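You operate a simulated robot arm through the tools that you are given. There is no shell and no other tool. Be economical: measure what you need, move in short steps, check, and stop when the job is done.

You are at the controls of a simulated robot arm. One attempt, no reset.

TASK
Clamp the dirty brass block in the vise, scrub it clean and open the vise again.
Fine: orange brush, dabbed in the teal tin; the vise stays shut while you scrub; stand the brush back.

It is judged by the outcome, as a careful person would: the job done as asked, and still so three seconds after it is handed in. It fails if anything else is knocked over, pushed out of place, dropped, spilled or broken.

THE ROBOT
A 7-joint arm with a two-finger parallel gripper, fixed in place. Base frame: the origin is at the foot of the arm, x ahead of it, y to its left, z up; the work surface is at about z = 0. Lengths are in m, angles in rad, forces in N, time in s.
With the tool pointing down near the work surface it reaches from about 0.22 to 0.58 m from the base axis. Its first joint turns from -1.152 to 1.152 rad. Payload 2.5 kg.
The tool frame sits at the grasp point between the pads (the TCP): z along the fingers, y along the line on which they close. The tips reach 0.023 m beyond it. The gripper opens to 0.094 m. The fingers are 0.038 m wide and 0.01 m thick; the gripper's body (0.054 by 0.096 m) begins 0.039 m behind the TCP.
Orientation is that of the tool frame in the base frame, as a unit quaternion [x, y, z, w]. With the fingers straight down and closing along the base's y, the tool's x points along the base's -x, its y along +y and its z along -z.

THE INTERFACE
- The arm moves only by the tool step_arm. Its argument "targets" is a list that holds one entry, the list of rows, each a list of 7 numbers: the shift along the base's x, y, z in m, then the turn, a rotation vector about the base's x, y, z in rad, then the gripper command, from -1 (shut) to 1 (fully open), values between in proportion. In form: [[[x, y, z, wx, wy, wz, claw], ...]]. A call has 1 to 10 rows; each row shifts and turns the commanded pose from where the row before left it. Rows are played at 5 a second. More than 0.05 m and 0.15 rad between two rows, or a gripper value outside its range, and nothing of the call is played. A pose out of reach is approached as far as the arm can. The call stops where the force on the tool passes 40 N (or 10 N more than at its start, if that is more) or the arm is blocked; 0.2 s more then pass. The fingers move at their own pace (about 0.108 m/s each) and stop on an object; they squeeze with about 31 N. The grip force told is the motor's: it shows also when the fingers shut on nothing. Time passes only in rows, and 0.2 s behind the last, so rows that do not move let the fingers close. It gives the time, the measured TCP pose, the force on the tool (base axes), the opening and the grip force at its end, in the units of the frame above (readings bear some noise), and new pictures: "views" is both (left out), scene, wrist or none.
- Cameras (640 x 400 px; columns grow to the right, rows downward): "scene" is fixed at [0.117, -0.4372, 0.5081]; the picture's right is [0.68, -0.74, 0.00], its down [-0.65, -0.60, -0.47] and it looks along [0.35, 0.32, -0.88] (base axes); focal length 214 px, centre (320, 200). "wrist" rides on the gripper at [-0.039, 0, -0.044] in the tool frame; the picture's right is [0.00, -1.00, 0.00], its down [0.97, 0.00, -0.24] and it looks along [0.24, 0.00, 0.97] (tool axes); focal length 218 px, centre (320, 200). There is no depth. A picture from a camera that has moved, and an enlarged one, comes with that camera's place and axes in the base frame and with its lens.
- zoom(camera, box): a new picture of the part [left, top, right, bottom] of that camera's present view, enlarged. The clock stands still meanwhile.
- job_done(): hands the job in; it is judged then, once.

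Work in short steps. Places have to be worked out from the pictures, the camera data and where the tool is seen: move nearer, look again, correct. Check each grasp and each placing, and mend what went wrong. You have 120 turns and 150 pictures in all, those below and enlarged ones among them. Open the gripper and draw the arm clear of the work before you hand the job in, unless the task says otherwise; then end with one line.

The tools are called after ">>>" by a JSON object that holds its "api" and its "payload". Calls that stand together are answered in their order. step_arm: Moves the arm, as the interface text tells. Its arguments: {"type":"object","properties":{"targets":{"type":"array"},"views":{"type":"string","enum":["both","scene","wrist","none"]}},"required":["targets"]} The other tools are called the same way: zoom (camera, box) takes an enlarged picture of a part of a camera's view; job_done () hands the job in.

At the start:

```text
clock: 0.0
position: [0.3413, -0.0802, 0.3121]
tool_rot: [0.0, 1.0, 0.0, 0.0]
contact_force: [0.3, 0.3, -0.8]
width: 0.0941
gripper_force: 0.1
```

scene: 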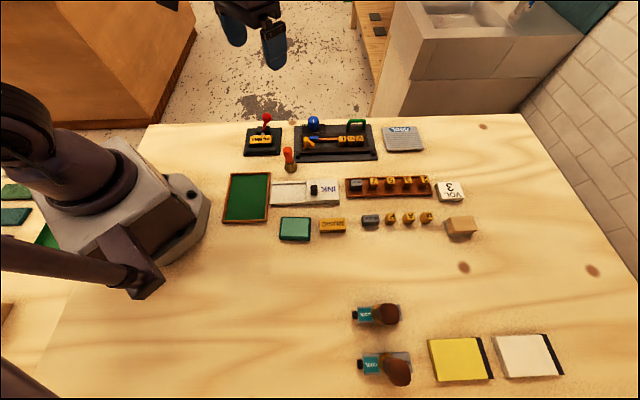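
wrist: 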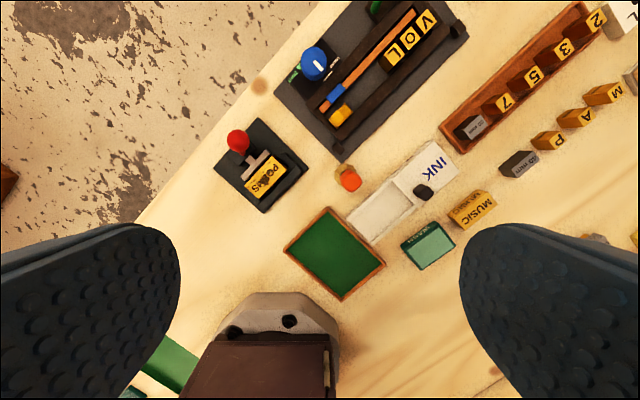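

I'll start by taking closer looks at the scene to identify the vise, block, brushes and tins.

>>> {"api": "zoom", "payload": {"camera": "scene", "box": [220, 100, 480, 260]}}

>>> {"api": "zoom", "payload": {"camera": "scene", "box": [320, 280, 580, 400]}}

>>> {"api": "zoom", "payload": {"camera": "wrist", "box": [200, 0, 520, 200]}}

```text
2.46 times, centred on (350, 180) of scene
camera zoom: at [0.117, -0.4372, 0.5081], right [0.68, -0.74, 0.0], down [-0.65, -0.6, -0.47], along [0.35, 0.32, -0.88], focal length 528 px, centre (246, 249)
```

zoom: 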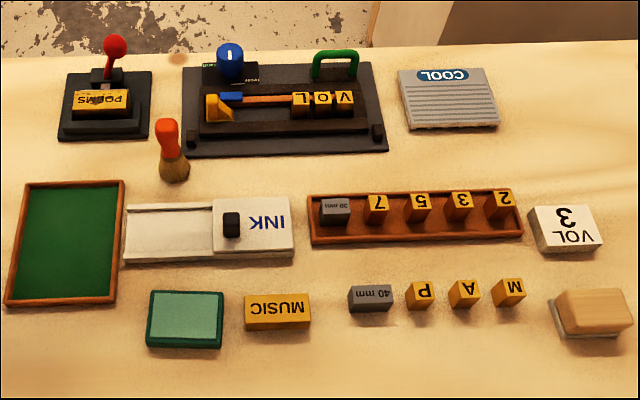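

```text
2.46 times, centred on (450, 340) of scene
camera zoom: at [0.117, -0.4372, 0.5081], right [0.68, -0.74, 0.0], down [-0.65, -0.6, -0.47], along [0.35, 0.32, -0.88], focal length 528 px, centre (0, -145)
```

zoom: 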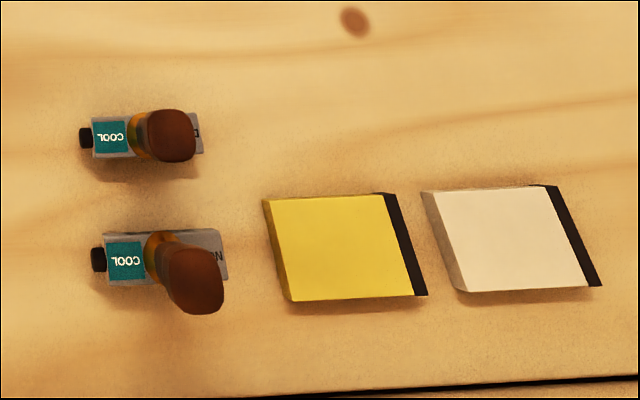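

```text
2.00 times, centred on (360, 100) of wrist
camera zoom: at [0.3804, -0.0799, 0.3572], right [0.0, -1.0, 0.0], down [-0.97, 0.0, 0.24], along [-0.24, 0.0, -0.97], focal length 436 px, centre (240, 400)
```

zoom: 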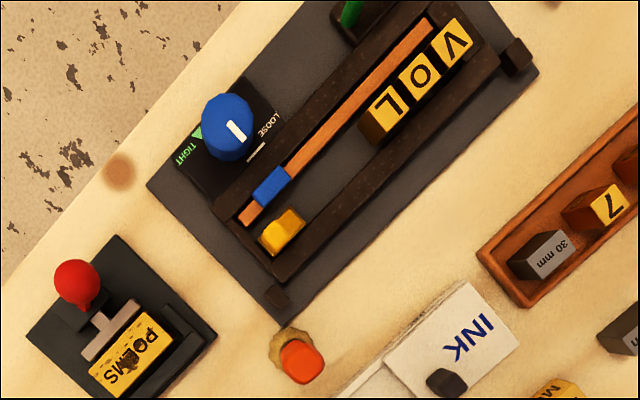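

The dirty brass block "POEMS" lies in the red-levered vise near (0.335, 0.00). The orange brush stands near (0.333, -0.12) and the teal tin is near (0.215, -0.265). I'll move closer over the vise for a better look.

>>> {"api": "step_arm", "payload": {"targets": [[[0, 0.02, -0.04, 0, 0, 0, 1], [0, 0.02, -0.04, 0, 0, 0, 1], [0, 0.01, -0.01, 0, 0, 0, 1], [0, 0, 0, 0, 0, 0, 1]]]}}

>>> {"api": "zoom", "payload": {"camera": "wrist", "box": [180, 40, 460, 215]}}

>>> {"api": "zoom", "payload": {"camera": "scene", "box": [230, 100, 320, 190]}}

```text
clock: 1.0
position: [0.3399, -0.0294, 0.2209]
tool_rot: [0.0, 1.0, 0.0, 0.0]
contact_force: [0.6, 0.1, 0.3]
width: 0.094
gripper_force: 0.1
camera wrist: at [0.3782, -0.0294, 0.2665], right [0.0, -1.0, 0.0], down [-0.97, 0.0, 0.24], along [-0.24, 0.0, -0.97], focal length 218 px, centre (320, 200)
```

scene: 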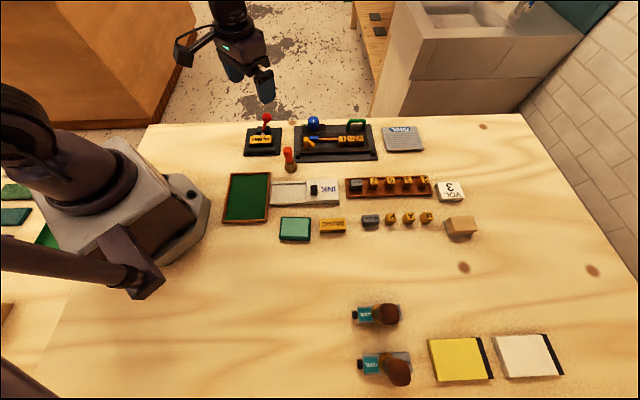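
wrist: 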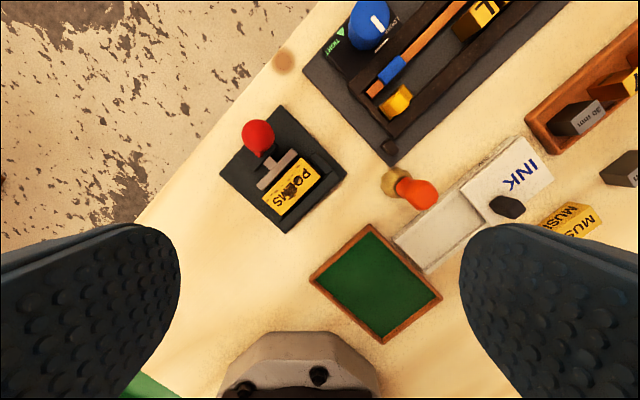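

```text
2.29 times, centred on (320, 128) of wrist
camera zoom: at [0.3782, -0.0294, 0.2665], right [0.0, -1.0, 0.0], down [-0.97, 0.0, 0.24], along [-0.24, 0.0, -0.97], focal length 499 px, centre (320, 366)
```

zoom: 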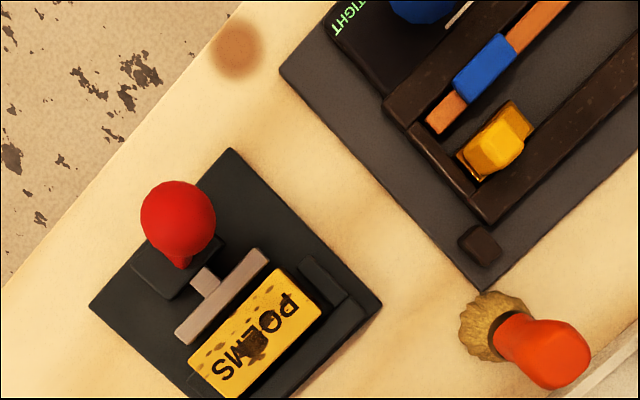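

```text
4.44 times, centred on (275, 145) of scene
camera zoom: at [0.117, -0.4372, 0.5081], right [0.68, -0.74, 0.0], down [-0.65, -0.6, -0.47], along [0.35, 0.32, -0.88], focal length 953 px, centre (520, 444)
```

zoom: 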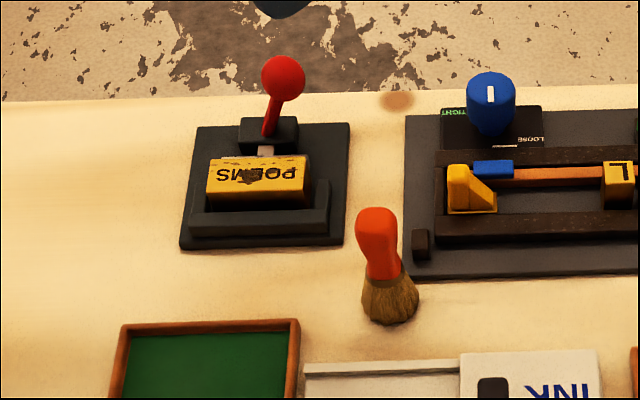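

The vise has a lever with a red knob at about (0.387, 0.023, 0.073), and it leans right. Before touching it I need to understand how the lever works, so I'll go closer.

>>> {"api": "step_arm", "payload": {"targets": [[[0.005, 0.02, -0.03, 0, 0, 0, 1], [0.01, 0.02, -0.03, 0, 0, 0, 1], [0, 0, 0, 0, 0, 0, 1]]], "views": "wrist"}}

>>> {"api": "zoom", "payload": {"camera": "wrist", "box": [190, 50, 430, 200]}}

>>> {"api": "zoom", "payload": {"camera": "scene", "box": [235, 105, 295, 160]}}

```text
clock: 1.8
position: [0.3557, 0.0072, 0.1635]
tool_rot: [0.0, 1.0, 0.0, 0.0]
contact_force: [0.0, -1.1, -0.1]
width: 0.0939
gripper_force: 0.0
camera wrist: at [0.3946, 0.0087, 0.2082], right [0.0, -1.0, 0.0], down [-0.97, 0.0, 0.24], along [-0.24, 0.0, -0.97], focal length 218 px, centre (320, 200)
```

wrist: 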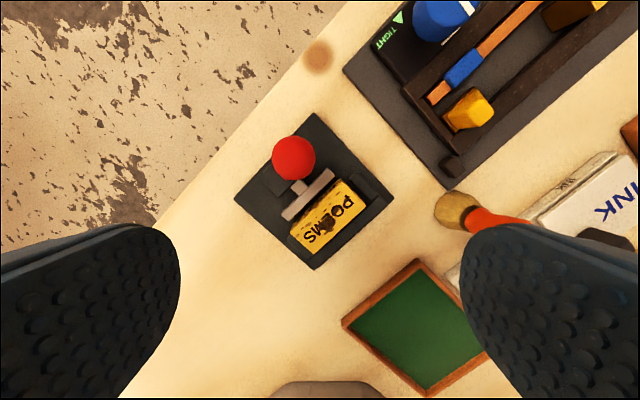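

```text
2.67 times, centred on (310, 125) of wrist
camera zoom: at [0.3946, 0.0087, 0.2082], right [0.0, -1.0, 0.0], down [-0.97, 0.0, 0.24], along [-0.24, 0.0, -0.97], focal length 582 px, centre (347, 400)
```

zoom: 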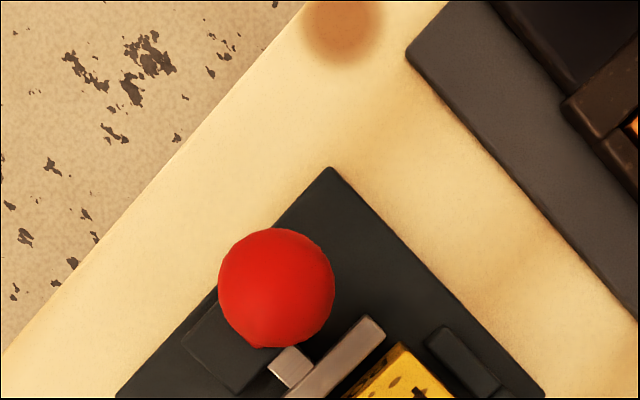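

```text
7.27 times, centred on (265, 132) of scene
camera zoom: at [0.117, -0.4372, 0.5081], right [0.68, -0.74, 0.0], down [-0.65, -0.6, -0.47], along [0.35, 0.32, -0.88], focal length 1560 px, centre (720, 691)
```

zoom: 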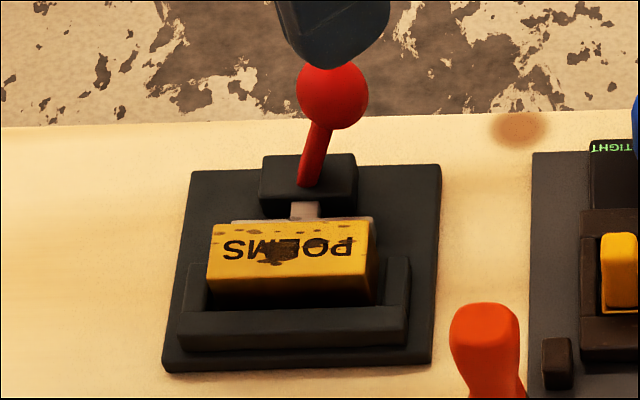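

The lever leans about +27° along u (the vise's long axis, toward the chase), and the pusher plate has a small gap to the block, so the vise is open. I'll turn the tool to the vise's axes and straddle the knob from above, with the fingers partly closed.

>>> {"api": "step_arm", "payload": {"targets": [[[0.01, 0.004, 0, 0, 0, 0.148, 0.4], [0.01, 0.004, 0, 0, 0, 0.148, 0.4], [0.006, 0.004, 0, 0, 0, 0.148, 0.4], [0.006, 0.004, 0, 0, 0, 0.148, 0.4], [0, 0.001, 0, 0, 0, 0.15, 0.4], [0, 0, 0, 0, 0, 0, 0.4]]]}}

```text
clock: 3.2
position: [0.388, 0.0253, 0.1623]
tool_rot: [-0.364, 0.931, 0.001, 0.0]
contact_force: [-0.2, 0.7, -0.6]
width: 0.0657
gripper_force: 0.0
camera wrist: at [0.4169, 0.0525, 0.2069], right [0.68, -0.74, 0.0], down [-0.71, -0.66, 0.24], along [-0.18, -0.16, -0.97], focal length 218 px, centre (320, 200)
```

scene: 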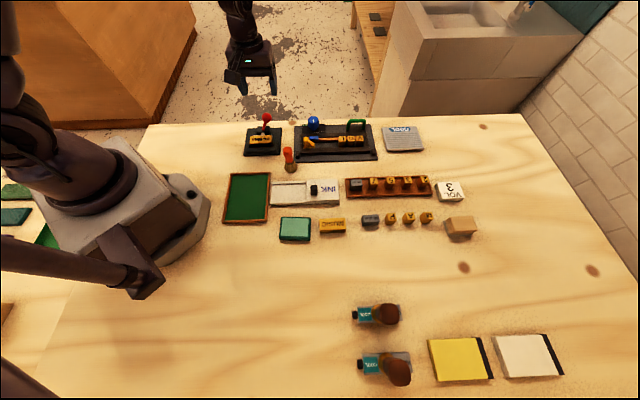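
wrist: 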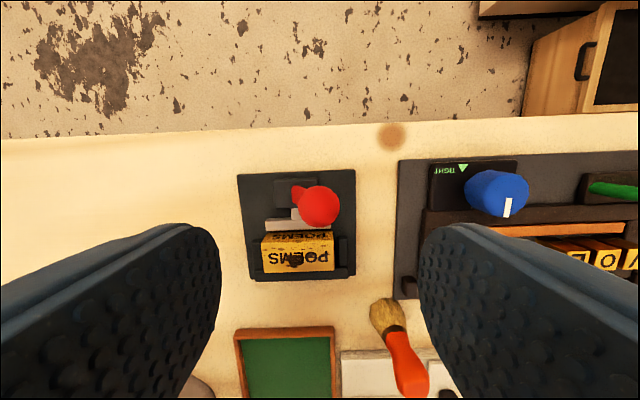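

The view is now aligned with the vise. I'll zoom in to see the lever pivot and the gap.

>>> {"api": "zoom", "payload": {"camera": "wrist", "box": [225, 160, 385, 290]}}

```text
3.08 times, centred on (305, 225) of wrist
camera zoom: at [0.4169, 0.0525, 0.2069], right [0.68, -0.74, 0.0], down [-0.71, -0.66, 0.24], along [-0.18, -0.16, -0.97], focal length 672 px, centre (366, 123)
```

zoom: 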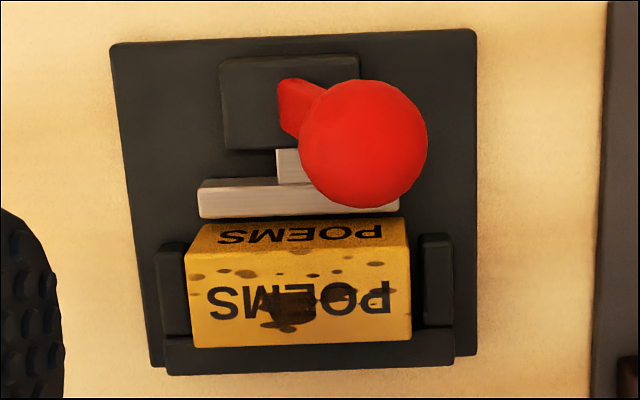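

The lever leans purely along +u from the housing centre, so it most likely swings over toward -u. I'll lower the fingers around the knob, then nudge it toward -u while watching the force.

>>> {"api": "step_arm", "payload": {"targets": [[[0, 0, -0.03, 0, 0, 0, 0.4], [0, 0, -0.03, 0, 0, 0, 0.4], [0, 0, -0.022, 0, 0, 0, 0.4], [0, 0, 0, 0, 0, 0, 0.4]]]}}

>>> {"api": "step_arm", "payload": {"targets": [[[-0.0068, 0.0074, 0, 0, 0, 0, 0.4], [-0.0068, 0.0074, 0, 0, 0, 0, 0.4], [-0.0034, 0.0037, 0, 0, 0, 0, 0.4], [0, 0, 0, 0, 0, 0, 0.4]]]}}

```text
clock: 4.2
position: [0.3899, 0.0265, 0.0798]
tool_rot: [-0.363, 0.932, 0.0, 0.0]
contact_force: [0.1, -0.5, 0.1]
width: 0.0659
gripper_force: 0.0
camera wrist: at [0.4174, 0.0525, 0.1257], right [0.68, -0.74, 0.0], down [-0.72, -0.66, 0.24], along [-0.18, -0.16, -0.97], focal length 218 px, centre (320, 200)
```

scene: 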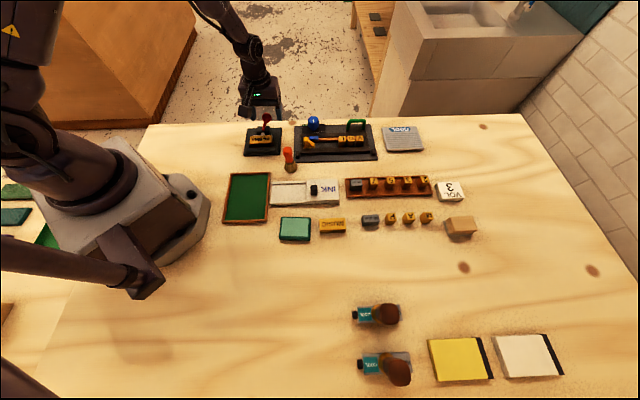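
wrist: 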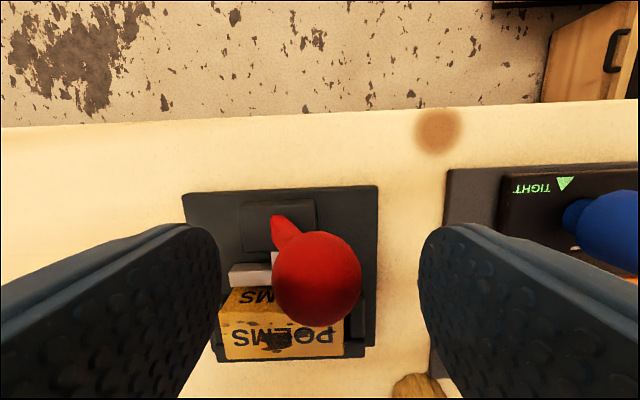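

```text
clock: 5.2
position: [0.3704, 0.0445, 0.0813]
tool_rot: [-0.362, 0.932, 0.0, 0.0]
contact_force: [1.0, 0.4, 0.6]
width: 0.0663
gripper_force: 0.4
camera wrist: at [0.3994, 0.0717, 0.125], right [0.68, -0.74, 0.0], down [-0.72, -0.66, 0.24], along [-0.18, -0.16, -0.97], focal length 218 px, centre (320, 200)
```

scene: 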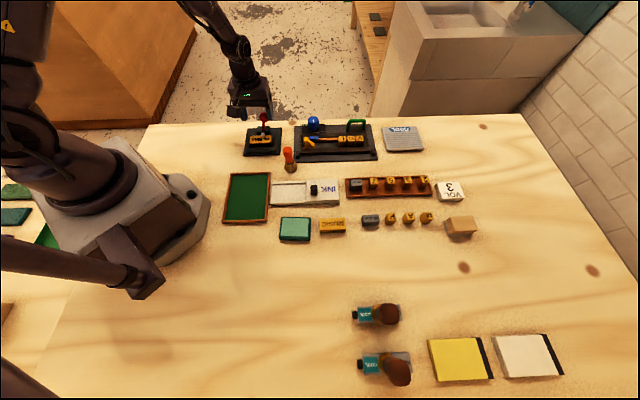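
wrist: 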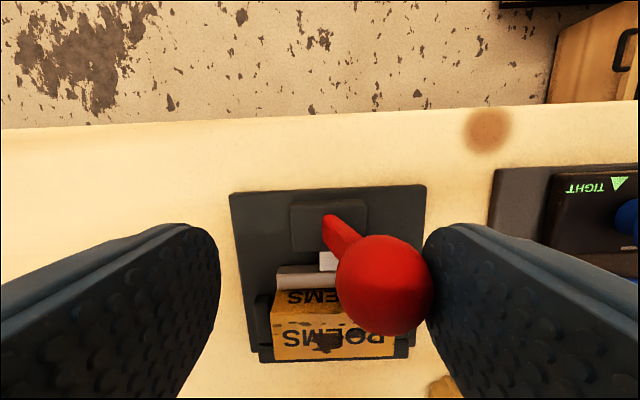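

Contact is just reached with little force. I'll continue toward -u in small steps.

>>> {"api": "step_arm", "payload": {"targets": [[[-0.0048, 0.0052, 0, 0, 0, 0, 0.4], [-0.0048, 0.0052, 0, 0, 0, 0, 0.4], [0, 0, 0, 0, 0, 0, 0.4]]]}}

```text
clock: 6.0
position: [0.3621, 0.0566, 0.0794]
tool_rot: [-0.362, 0.932, 0.001, 0.0]
contact_force: [0.5, -0.1, 0.2]
width: 0.0658
gripper_force: 0.0
camera wrist: at [0.3904, 0.0827, 0.1239], right [0.68, -0.74, 0.0], down [-0.72, -0.66, 0.24], along [-0.18, -0.16, -0.97], focal length 218 px, centre (320, 200)
```

scene: 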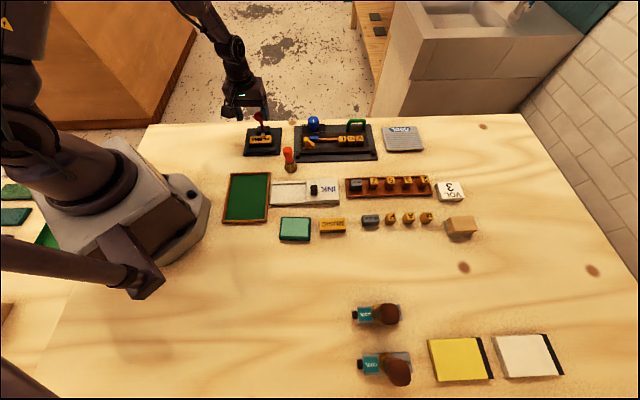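
wrist: 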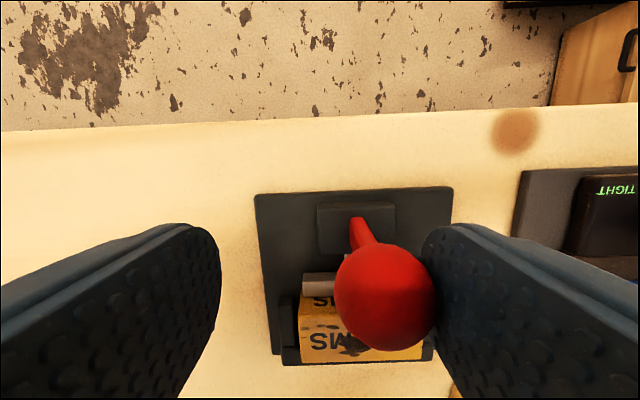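

The lever swings with low force and the vise stays put. I'll keep going.

>>> {"api": "step_arm", "payload": {"targets": [[[-0.0048, 0.0052, 0, 0, 0, 0, 0.4], [-0.0048, 0.0052, 0, 0, 0, 0, 0.4], [-0.0034, 0.0037, 0, 0, 0, 0, 0.4], [0, 0, 0, 0, 0, 0, 0.4]]]}}

>>> {"api": "zoom", "payload": {"camera": "wrist", "box": [240, 160, 500, 380]}}

```text
clock: 7.0
position: [0.3498, 0.0685, 0.0797]
tool_rot: [-0.363, 0.932, 0.0, 0.0]
contact_force: [-0.4, -0.1, -0.3]
width: 0.066
gripper_force: 0.0
camera wrist: at [0.3778, 0.0964, 0.1253], right [0.68, -0.74, 0.0], down [-0.72, -0.66, 0.24], along [-0.18, -0.16, -0.97], focal length 218 px, centre (320, 200)
```

scene: 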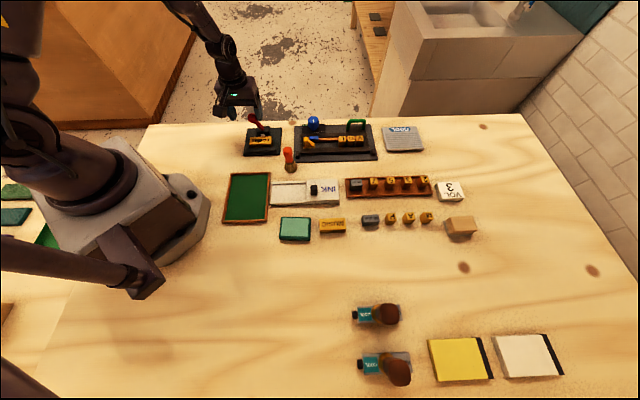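
wrist: 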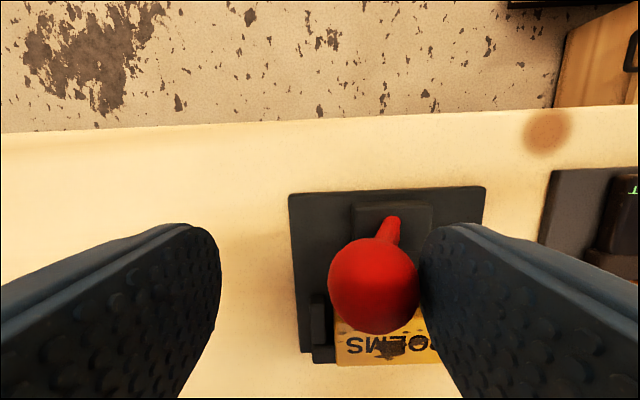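

```text
1.82 times, centred on (370, 270) of wrist
camera zoom: at [0.3778, 0.0964, 0.1253], right [0.68, -0.74, 0.0], down [-0.72, -0.66, 0.24], along [-0.18, -0.16, -0.97], focal length 397 px, centre (229, 73)
```

zoom: 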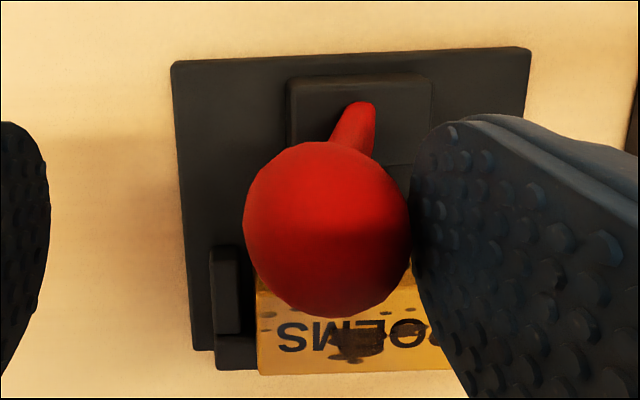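

The lever is past upright and leaning to -u. I'll push on until I feel the end stop.

>>> {"api": "step_arm", "payload": {"targets": [[[-0.0034, 0.0037, -0.002, 0, 0, 0, 0.4], [-0.0034, 0.0037, -0.002, 0, 0, 0, 0.4], [-0.0034, 0.0037, 0, 0, 0, 0, 0.4], [0, 0, 0, 0, 0, 0, 0.4]]]}}

>>> {"api": "zoom", "payload": {"camera": "wrist", "box": [240, 160, 500, 380]}}

```text
clock: 8.0
position: [0.3421, 0.0776, 0.0774]
tool_rot: [-0.36, 0.933, -0.004, 0.004]
contact_force: [23.0, -24.2, 8.9]
width: 0.0808
gripper_force: 16.4
camera wrist: at [0.3708, 0.1045, 0.1225], right [0.67, -0.74, 0.01], down [-0.72, -0.65, 0.24], along [-0.17, -0.16, -0.97], focal length 218 px, centre (320, 200)
```

scene: 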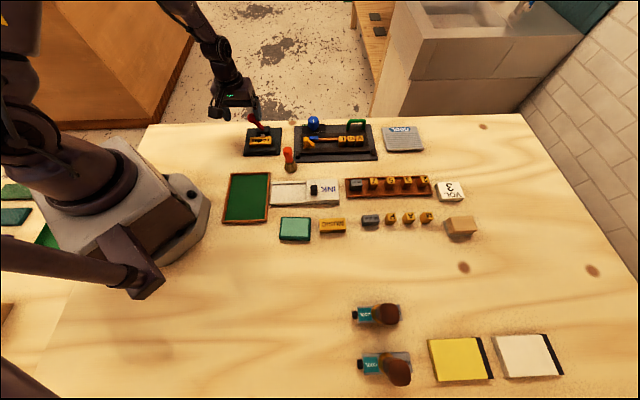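
wrist: 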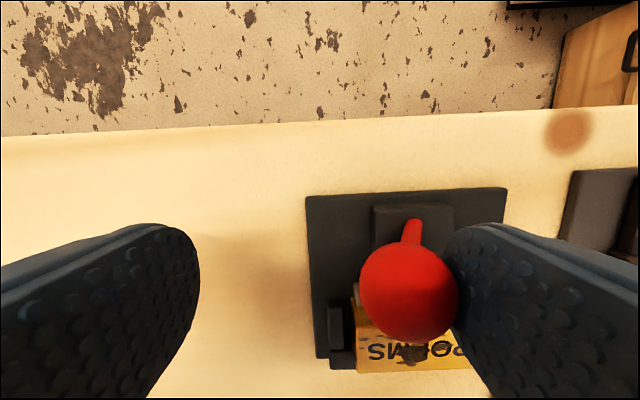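

```text
1.82 times, centred on (370, 270) of wrist
camera zoom: at [0.3708, 0.1045, 0.1225], right [0.67, -0.74, 0.01], down [-0.72, -0.65, 0.24], along [-0.17, -0.16, -0.97], focal length 397 px, centre (229, 73)
```

zoom: 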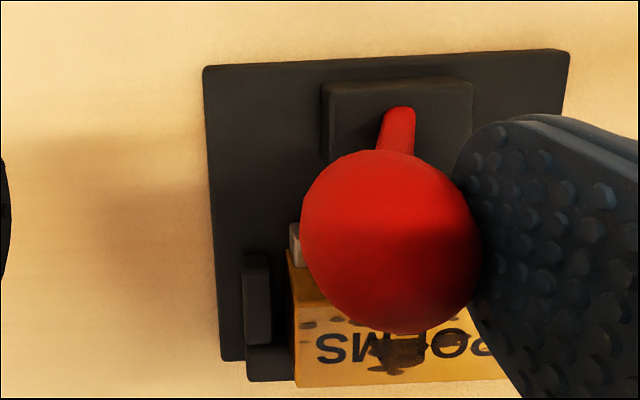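

About 34 N of resistance means the end stop is reached, or the block is clamped. I'll back off and rise to check the lever stays over and the plate presses the block.

>>> {"api": "step_arm", "payload": {"targets": [[[0.007, -0.0076, 0, 0, 0, 0, 0.4], [0.0055, -0.006, 0, 0, 0, 0, 0.4], [0.002, -0.002, 0.03, 0, 0, 0, 0.4], [0.0, 0.0, 0.04, 0, 0, 0, 0.4], [0, 0, 0.01, 0, 0, 0, 0.4]]]}}

>>> {"api": "zoom", "payload": {"camera": "wrist", "box": [240, 140, 480, 310]}}

>>> {"api": "zoom", "payload": {"camera": "scene", "box": [235, 105, 315, 175]}}

```text
clock: 9.2
position: [0.3537, 0.067, 0.1576]
tool_rot: [-0.363, 0.932, 0.0, -0.001]
contact_force: [0.4, 0.4, 0.1]
width: 0.0658
gripper_force: 0.0
camera wrist: at [0.3818, 0.0932, 0.2011], right [0.68, -0.74, 0.0], down [-0.72, -0.66, 0.24], along [-0.18, -0.16, -0.97], focal length 218 px, centre (320, 200)
```

scene: 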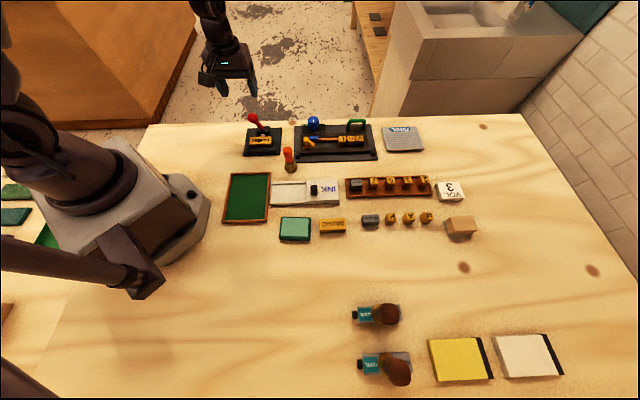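
wrist: 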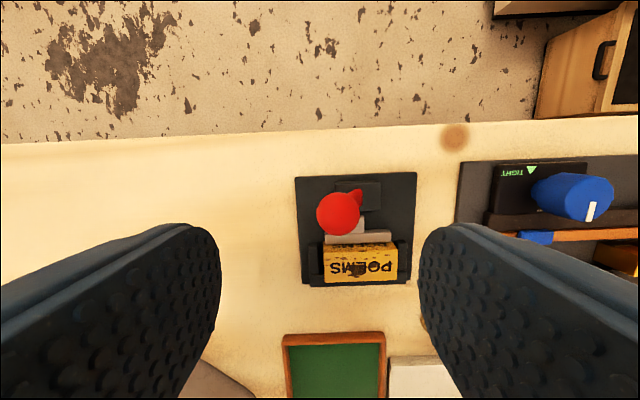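

```text
2.35 times, centred on (360, 225) of wrist
camera zoom: at [0.3818, 0.0932, 0.2011], right [0.68, -0.74, 0.0], down [-0.72, -0.66, 0.24], along [-0.18, -0.16, -0.97], focal length 514 px, centre (226, 141)
```

zoom: 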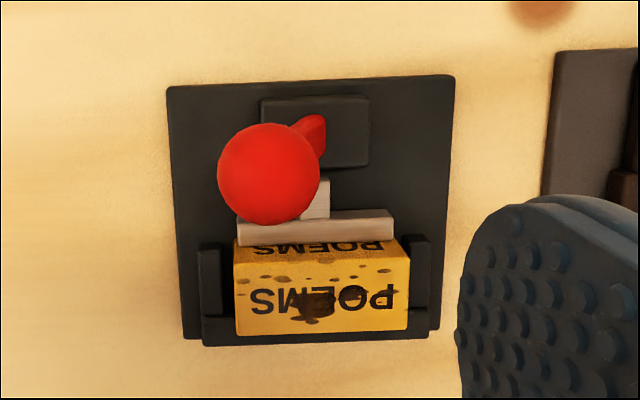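

```text
5.71 times, centred on (275, 140) of scene
camera zoom: at [0.117, -0.4372, 0.5081], right [0.68, -0.74, 0.0], down [-0.65, -0.6, -0.47], along [0.35, 0.32, -0.88], focal length 1226 px, centre (577, 543)
```

zoom: 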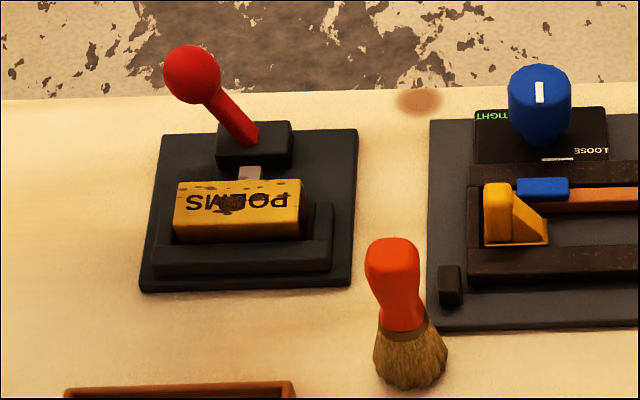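

The vise is clamped: the plate is tight on the block, the block is against the front jaw, and the lever stays over. Next is the brush near (0.333, -0.123), so I'll travel above it.

>>> {"api": "step_arm", "payload": {"targets": [[[-0.004, -0.04, 0.01, 0, 0, 0, 0.6], [-0.004, -0.04, 0, 0, 0, 0, 0.6], [-0.004, -0.04, 0, 0, 0, 0, 0.6], [-0.004, -0.04, 0, 0, 0, 0, 0.6], [-0.004, -0.03, 0, 0, 0, 0, 0.6], [0, 0, 0, 0, 0, 0, 0.6]]]}}

>>> {"api": "zoom", "payload": {"camera": "wrist", "box": [220, 150, 420, 300]}}

```text
clock: 10.6
position: [0.3349, -0.1264, 0.1641]
tool_rot: [-0.363, 0.932, 0.0, 0.001]
contact_force: [0.3, -0.7, 0.7]
width: 0.0754
gripper_force: 0.1
camera wrist: at [0.3627, -0.0993, 0.2088], right [0.68, -0.74, 0.0], down [-0.72, -0.66, 0.24], along [-0.18, -0.16, -0.97], focal length 218 px, centre (320, 200)
```

scene: 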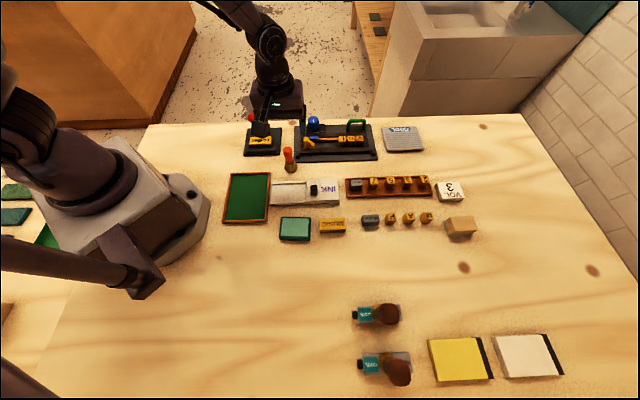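
wrist: 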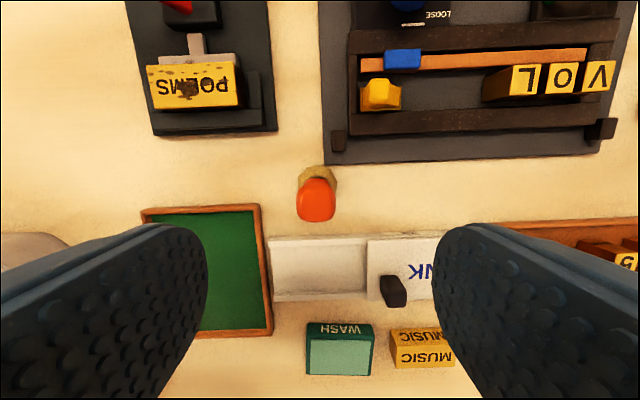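

```text
2.67 times, centred on (320, 225) of wrist
camera zoom: at [0.3627, -0.0993, 0.2088], right [0.68, -0.74, 0.0], down [-0.72, -0.66, 0.24], along [-0.18, -0.16, -0.97], focal length 582 px, centre (320, 133)
```

zoom: 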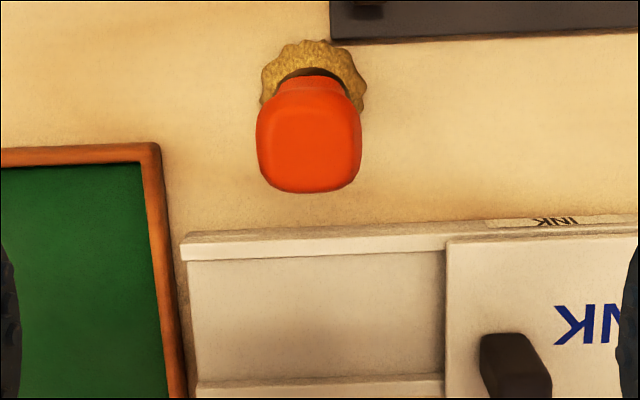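

The teal tin is marked "WASH" and looks open. The brush handle is squared to my tool axes with its centre at about (0.335, -0.120), so I'll correct position, descend and grip it.

>>> {"api": "step_arm", "payload": {"targets": [[[0.0, 0.006, -0.03, 0, 0, 0, 0.6], [0, 0, -0.03, 0, 0, 0, 0.6], [0, 0, -0.025, 0, 0, 0, 0.6], [0, 0, -0.014, 0, 0, 0, 0.6], [0, 0, 0, 0, 0, 0, 0.6]]]}}

```text
clock: 11.8
position: [0.3352, -0.117, 0.0662]
tool_rot: [-0.362, 0.932, -0.001, 0.0]
contact_force: [0.7, -0.4, -0.5]
width: 0.0751
gripper_force: 0.0
camera wrist: at [0.3632, -0.0901, 0.1119], right [0.68, -0.74, 0.0], down [-0.72, -0.66, 0.24], along [-0.18, -0.16, -0.97], focal length 218 px, centre (320, 200)
```

scene: 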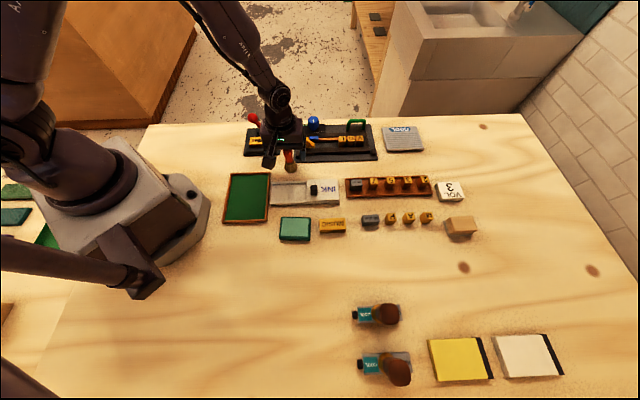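
wrist: 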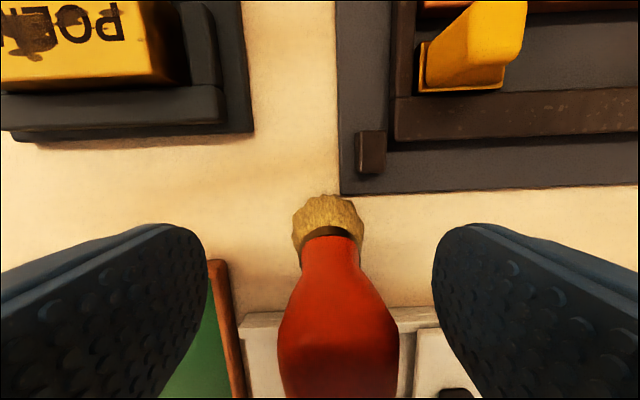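

The brush stands between the fingers, about 3 mm to the right of centre. I'll nudge over and close.

>>> {"api": "step_arm", "payload": {"targets": [[[0.0035, -0.0015, 0, 0, 0, 0, 0.6], [0, 0, 0, 0, 0, 0, 0.2], [0, 0, 0, 0, 0, 0, -0.4], [0, 0, 0, 0, 0, 0, -1], [0, 0, 0, 0, 0, 0, -1]]]}}

```text
clock: 13.0
position: [0.3381, -0.1182, 0.068]
tool_rot: [-0.363, 0.932, -0.001, 0.0]
contact_force: [0.4, 0.0, 0.5]
width: 0.0246
gripper_force: 31.3
camera wrist: at [0.3669, -0.0928, 0.1122], right [0.68, -0.74, 0.0], down [-0.72, -0.66, 0.24], along [-0.18, -0.16, -0.97], focal length 218 px, centre (320, 200)
```

scene: 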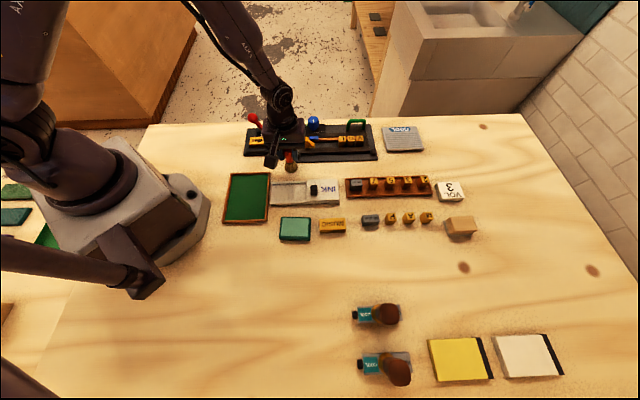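
wrist: 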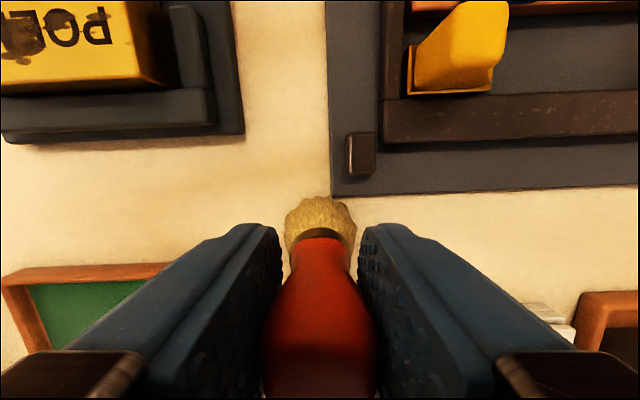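

The brush is gripped (24.6 mm, 31 N). I'll note the stand pose as (0.338, -0.118, 0.067), lift straight up and head toward the WASH tin.

>>> {"api": "step_arm", "payload": {"targets": [[[0, 0, 0.03, 0, 0, 0, -1], [0, 0, 0.04, 0, 0, 0, -1], [0, 0, 0.03, 0, 0, 0, -1], [-0.025, -0.03, 0, 0, 0, 0, -1], [-0.025, -0.03, 0, 0, 0, 0, -1], [-0.02, -0.03, 0, 0, 0, 0, -1], [0, 0, 0, 0, 0, 0, -1]]]}}

>>> {"api": "zoom", "payload": {"camera": "scene", "box": [240, 140, 370, 260]}}

```text
clock: 14.6
position: [0.2678, -0.2087, 0.166]
tool_rot: [-0.362, 0.932, -0.001, 0.0]
contact_force: [0.0, -0.7, -0.8]
width: 0.0247
gripper_force: 30.8
camera wrist: at [0.2954, -0.1823, 0.2116], right [0.68, -0.74, 0.0], down [-0.72, -0.66, 0.24], along [-0.18, -0.16, -0.97], focal length 218 px, centre (320, 200)
```

scene: 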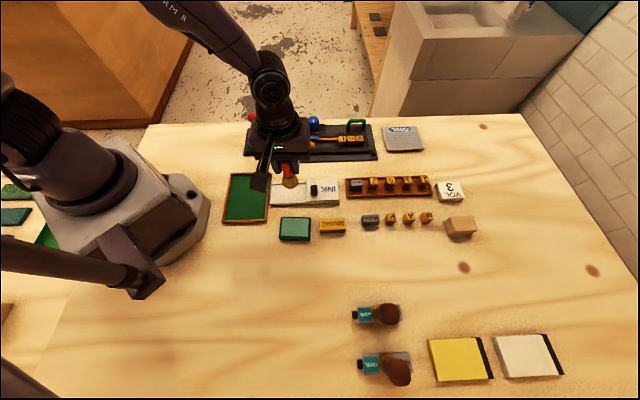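
wrist: 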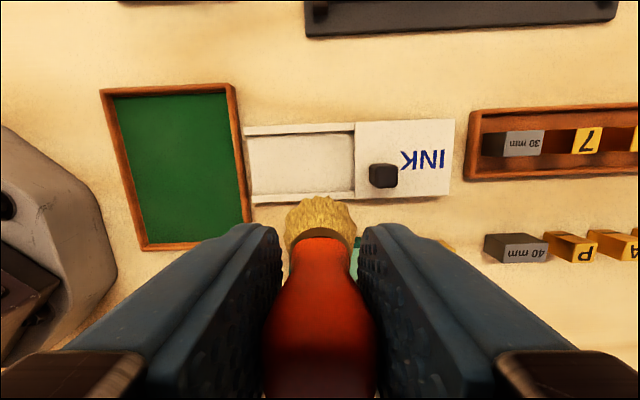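

```text
3.33 times, centred on (305, 200) of scene
camera zoom: at [0.117, -0.4372, 0.5081], right [0.68, -0.74, 0.0], down [-0.65, -0.6, -0.47], along [0.35, 0.32, -0.88], focal length 715 px, centre (370, 200)
```

zoom: 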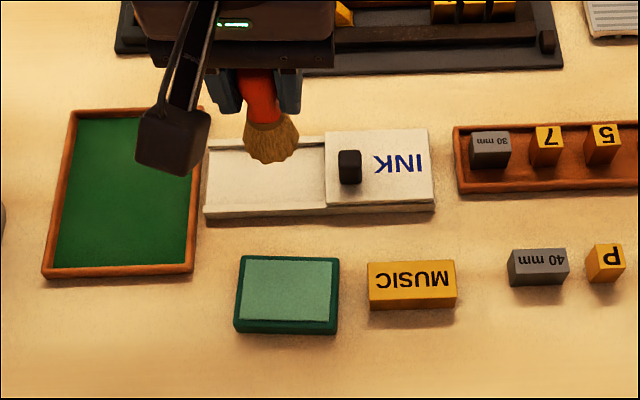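

The tin's light pad is centred near (0.213, -0.265). I'll move above it and lower to just above contact.

>>> {"api": "step_arm", "payload": {"targets": [[[-0.03, -0.03, 0, 0, 0, 0, -1], [-0.025, -0.026, 0, 0, 0, 0, -1], [0, 0, -0.03, 0, 0, 0, -1], [0, 0, -0.03, 0, 0, 0, -1], [0, 0, 0, 0, 0, 0, -1]]]}}

>>> {"api": "zoom", "payload": {"camera": "scene", "box": [240, 160, 370, 260]}}

```text
clock: 15.8
position: [0.2146, -0.2668, 0.1071]
tool_rot: [-0.362, 0.932, 0.001, 0.001]
contact_force: [0.5, -0.6, -1.5]
width: 0.0244
gripper_force: 30.7
camera wrist: at [0.2422, -0.2403, 0.1516], right [0.68, -0.74, 0.0], down [-0.72, -0.66, 0.24], along [-0.18, -0.16, -0.97], focal length 218 px, centre (320, 200)
```

scene: 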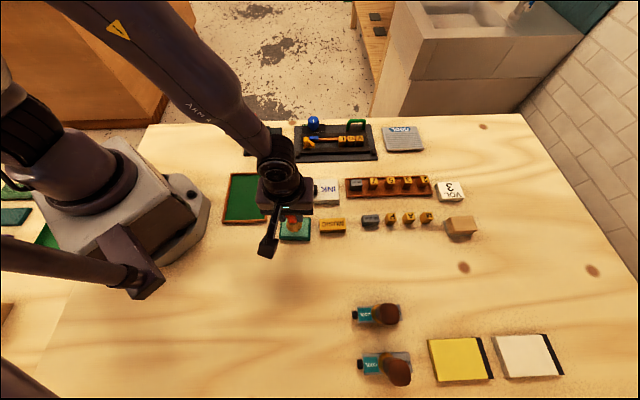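
wrist: 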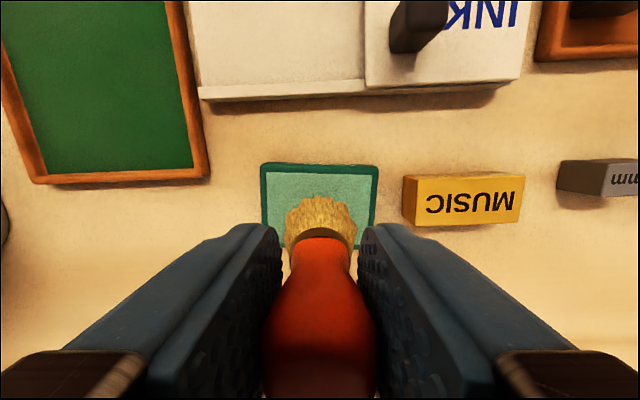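

```text
4.00 times, centred on (305, 210) of scene
camera zoom: at [0.117, -0.4372, 0.5081], right [0.68, -0.74, 0.0], down [-0.65, -0.6, -0.47], along [0.35, 0.32, -0.88], focal length 858 px, centre (380, 160)
```

zoom: 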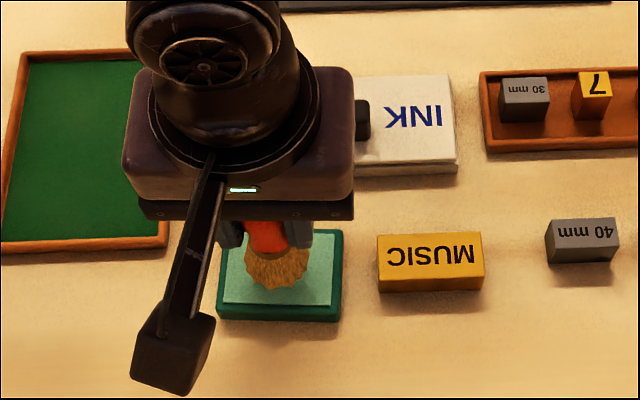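

The brush is centred over the wash pad. I'll dip slowly, watching the force.

>>> {"api": "step_arm", "payload": {"targets": [[[0, 0, -0.006, 0, 0, 0, -1], [0, 0, -0.006, 0, 0, 0, -1], [0, 0, -0.004, 0, 0, 0, -1], [0, 0, 0, 0, 0, 0, -1]]], "views": "wrist"}}

```text
clock: 16.8
position: [0.2129, -0.2664, 0.0919]
tool_rot: [-0.362, 0.932, 0.001, 0.001]
contact_force: [0.9, -0.1, -0.4]
width: 0.0245
gripper_force: 31.0
camera wrist: at [0.2405, -0.2401, 0.1373], right [0.68, -0.74, 0.0], down [-0.72, -0.66, 0.24], along [-0.18, -0.16, -0.97], focal length 218 px, centre (320, 200)
```

wrist: 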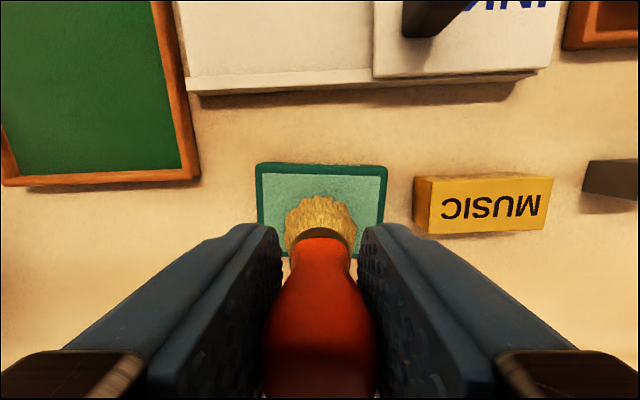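

>>> {"api": "step_arm", "payload": {"targets": [[[0, 0, -0.003, 0, 0, 0, -1], [0, 0, -0.003, 0, 0, 0, -1], [0, 0, 0, 0, 0, 0, -1]]], "views": "none"}}

```text
clock: 17.6
position: [0.212, -0.2663, 0.0871]
tool_rot: [-0.363, 0.932, 0.0, 0.0]
contact_force: [-1.8, 4.8, 15.0]
width: 0.0246
gripper_force: 31.4
```

The pad was contacted firmly at 15 N. I'll hold one beat, lift, and check the bristles.

>>> {"api": "step_arm", "payload": {"targets": [[[0, 0, 0.001, 0, 0, 0, -1], [0, 0, 0.0, 0, 0, 0, -1], [0, 0, 0.03, 0, 0, 0, -1], [0, 0, 0.04, 0, 0, 0, -1], [0, 0, 0, 0, 0, 0, -1]]]}}

>>> {"api": "zoom", "payload": {"camera": "scene", "box": [240, 160, 370, 260]}}

```text
clock: 18.8
position: [0.2129, -0.2646, 0.1567]
tool_rot: [-0.363, 0.932, 0.0, 0.0]
contact_force: [0.0, 1.0, -0.8]
width: 0.0248
gripper_force: 30.8
camera wrist: at [0.2408, -0.239, 0.2009], right [0.68, -0.74, 0.0], down [-0.72, -0.66, 0.24], along [-0.18, -0.16, -0.97], focal length 218 px, centre (320, 200)
```

scene: 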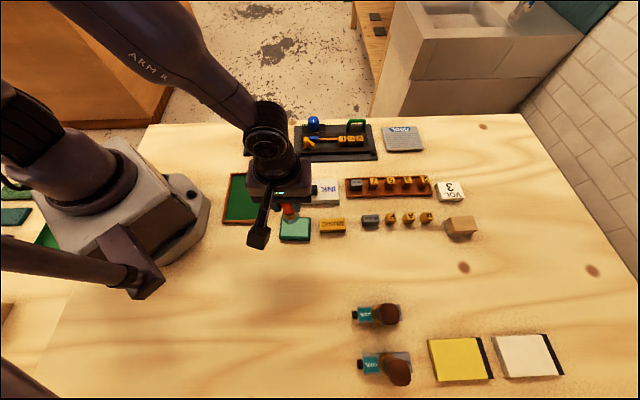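
wrist: 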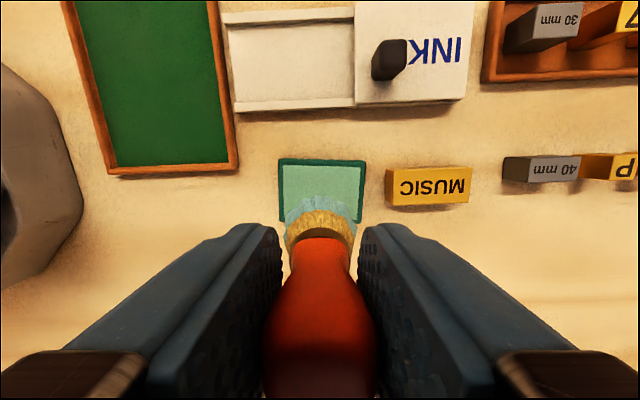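

```text
4.00 times, centred on (305, 210) of scene
camera zoom: at [0.117, -0.4372, 0.5081], right [0.68, -0.74, 0.0], down [-0.65, -0.6, -0.47], along [0.35, 0.32, -0.88], focal length 858 px, centre (380, 160)
```

zoom: 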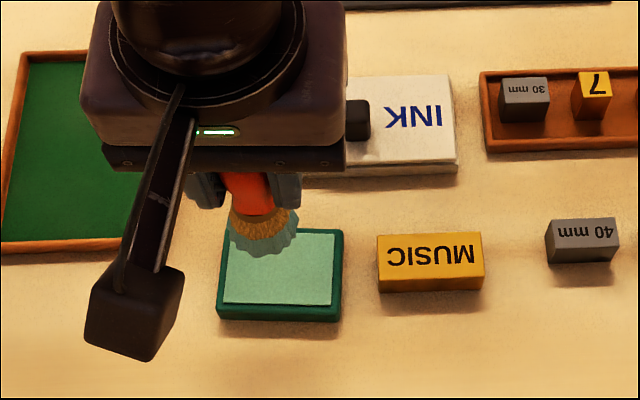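

The bristle tips are teal now, so the brush is loaded. I'll carry it over the vise, with its bottom at about 0.09 m, clear of everything.

>>> {"api": "step_arm", "payload": {"targets": [[[0.0169, 0.0379, 0.005, 0, 0, 0, -1], [0.0169, 0.0379, 0, 0, 0, 0, -1], [0.0169, 0.0379, 0, 0, 0, 0, -1], [0.0169, 0.0379, 0, 0, 0, 0, -1], [0.0169, 0.0379, 0, 0, 0, 0, -1], [0.0169, 0.0379, 0, 0, 0, 0, -1], [0.0169, 0.0379, 0, 0, 0, 0, -1], [0, 0, 0, 0, 0, 0, -1]]]}}

>>> {"api": "zoom", "payload": {"camera": "wrist", "box": [220, 130, 420, 280]}}

>>> {"api": "zoom", "payload": {"camera": "scene", "box": [225, 90, 325, 180]}}

```text
clock: 20.6
position: [0.3307, -0.0014, 0.1595]
tool_rot: [-0.363, 0.932, 0.0, 0.0]
contact_force: [0.7, -0.5, -1.2]
width: 0.0249
gripper_force: 31.3
camera wrist: at [0.3585, 0.0256, 0.2048], right [0.68, -0.74, 0.0], down [-0.72, -0.66, 0.24], along [-0.18, -0.16, -0.97], focal length 218 px, centre (320, 200)
```

scene: 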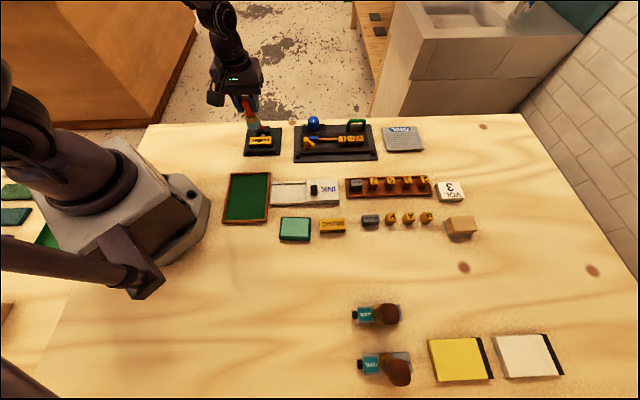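
wrist: 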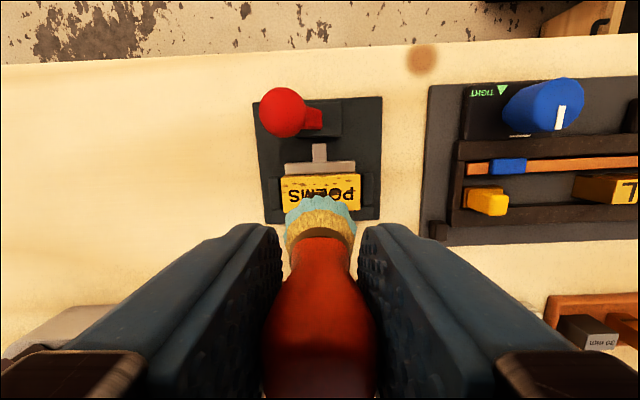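

```text
2.67 times, centred on (320, 205) of wrist
camera zoom: at [0.3585, 0.0256, 0.2048], right [0.68, -0.74, 0.0], down [-0.72, -0.66, 0.24], along [-0.18, -0.16, -0.97], focal length 582 px, centre (320, 187)
```

zoom: 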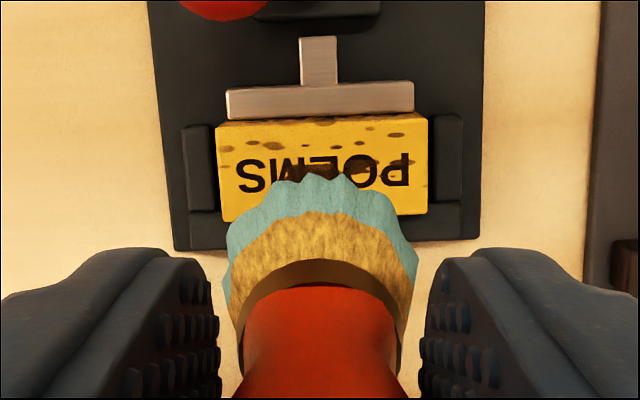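

```text
4.44 times, centred on (275, 135) of scene
camera zoom: at [0.1171, -0.4372, 0.5081], right [0.68, -0.74, 0.0], down [-0.65, -0.6, -0.47], along [0.35, 0.32, -0.88], focal length 953 px, centre (520, 489)
```

zoom: 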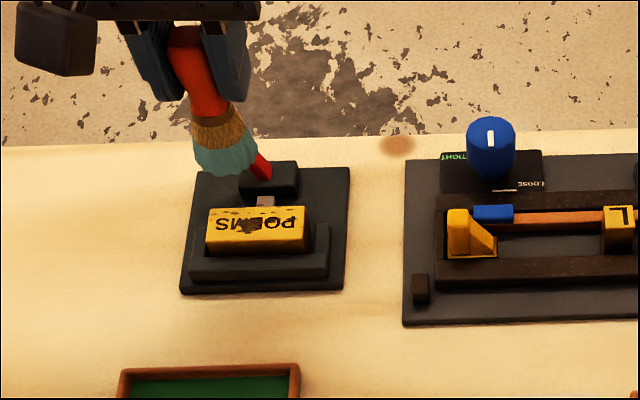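

The block's top is at about (0.332, 0.001), 63 x 28 mm, with dirt all over it. I'll descend slowly to contact.

>>> {"api": "step_arm", "payload": {"targets": [[[0.001, 0.002, -0.03, 0, 0, 0, -1], [0, 0, -0.016, 0, 0, 0, -1], [0, 0, -0.005, 0, 0, 0, -1], [0, 0, 0, 0, 0, 0, -1]]], "views": "scene"}}

>>> {"api": "step_arm", "payload": {"targets": [[[0, 0, -0.003, 0, 0, 0, -1], [0, 0, -0.002, 0, 0, 0, -1], [0, 0, 0, 0, 0, 0, -1]]], "views": "none"}}

```text
clock: 21.6
position: [0.3324, 0.0011, 0.1095]
tool_rot: [-0.363, 0.932, 0.0, 0.0]
contact_force: [1.2, 0.3, -1.4]
width: 0.0247
gripper_force: 30.5
```

scene: 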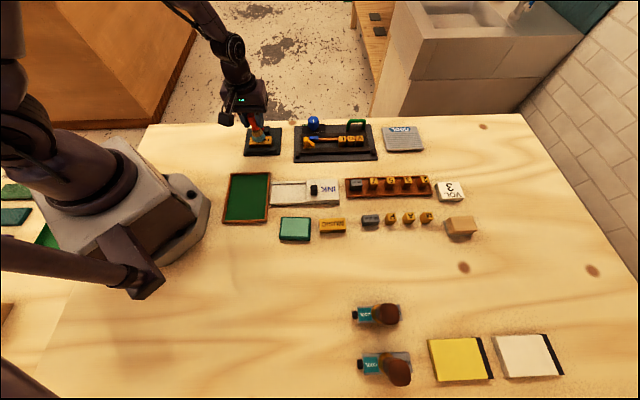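

```text
clock: 22.4
position: [0.3323, 0.0004, 0.1048]
tool_rot: [-0.363, 0.932, 0.0, 0.0]
contact_force: [0.6, -0.7, -1.8]
width: 0.0246
gripper_force: 31.3
```

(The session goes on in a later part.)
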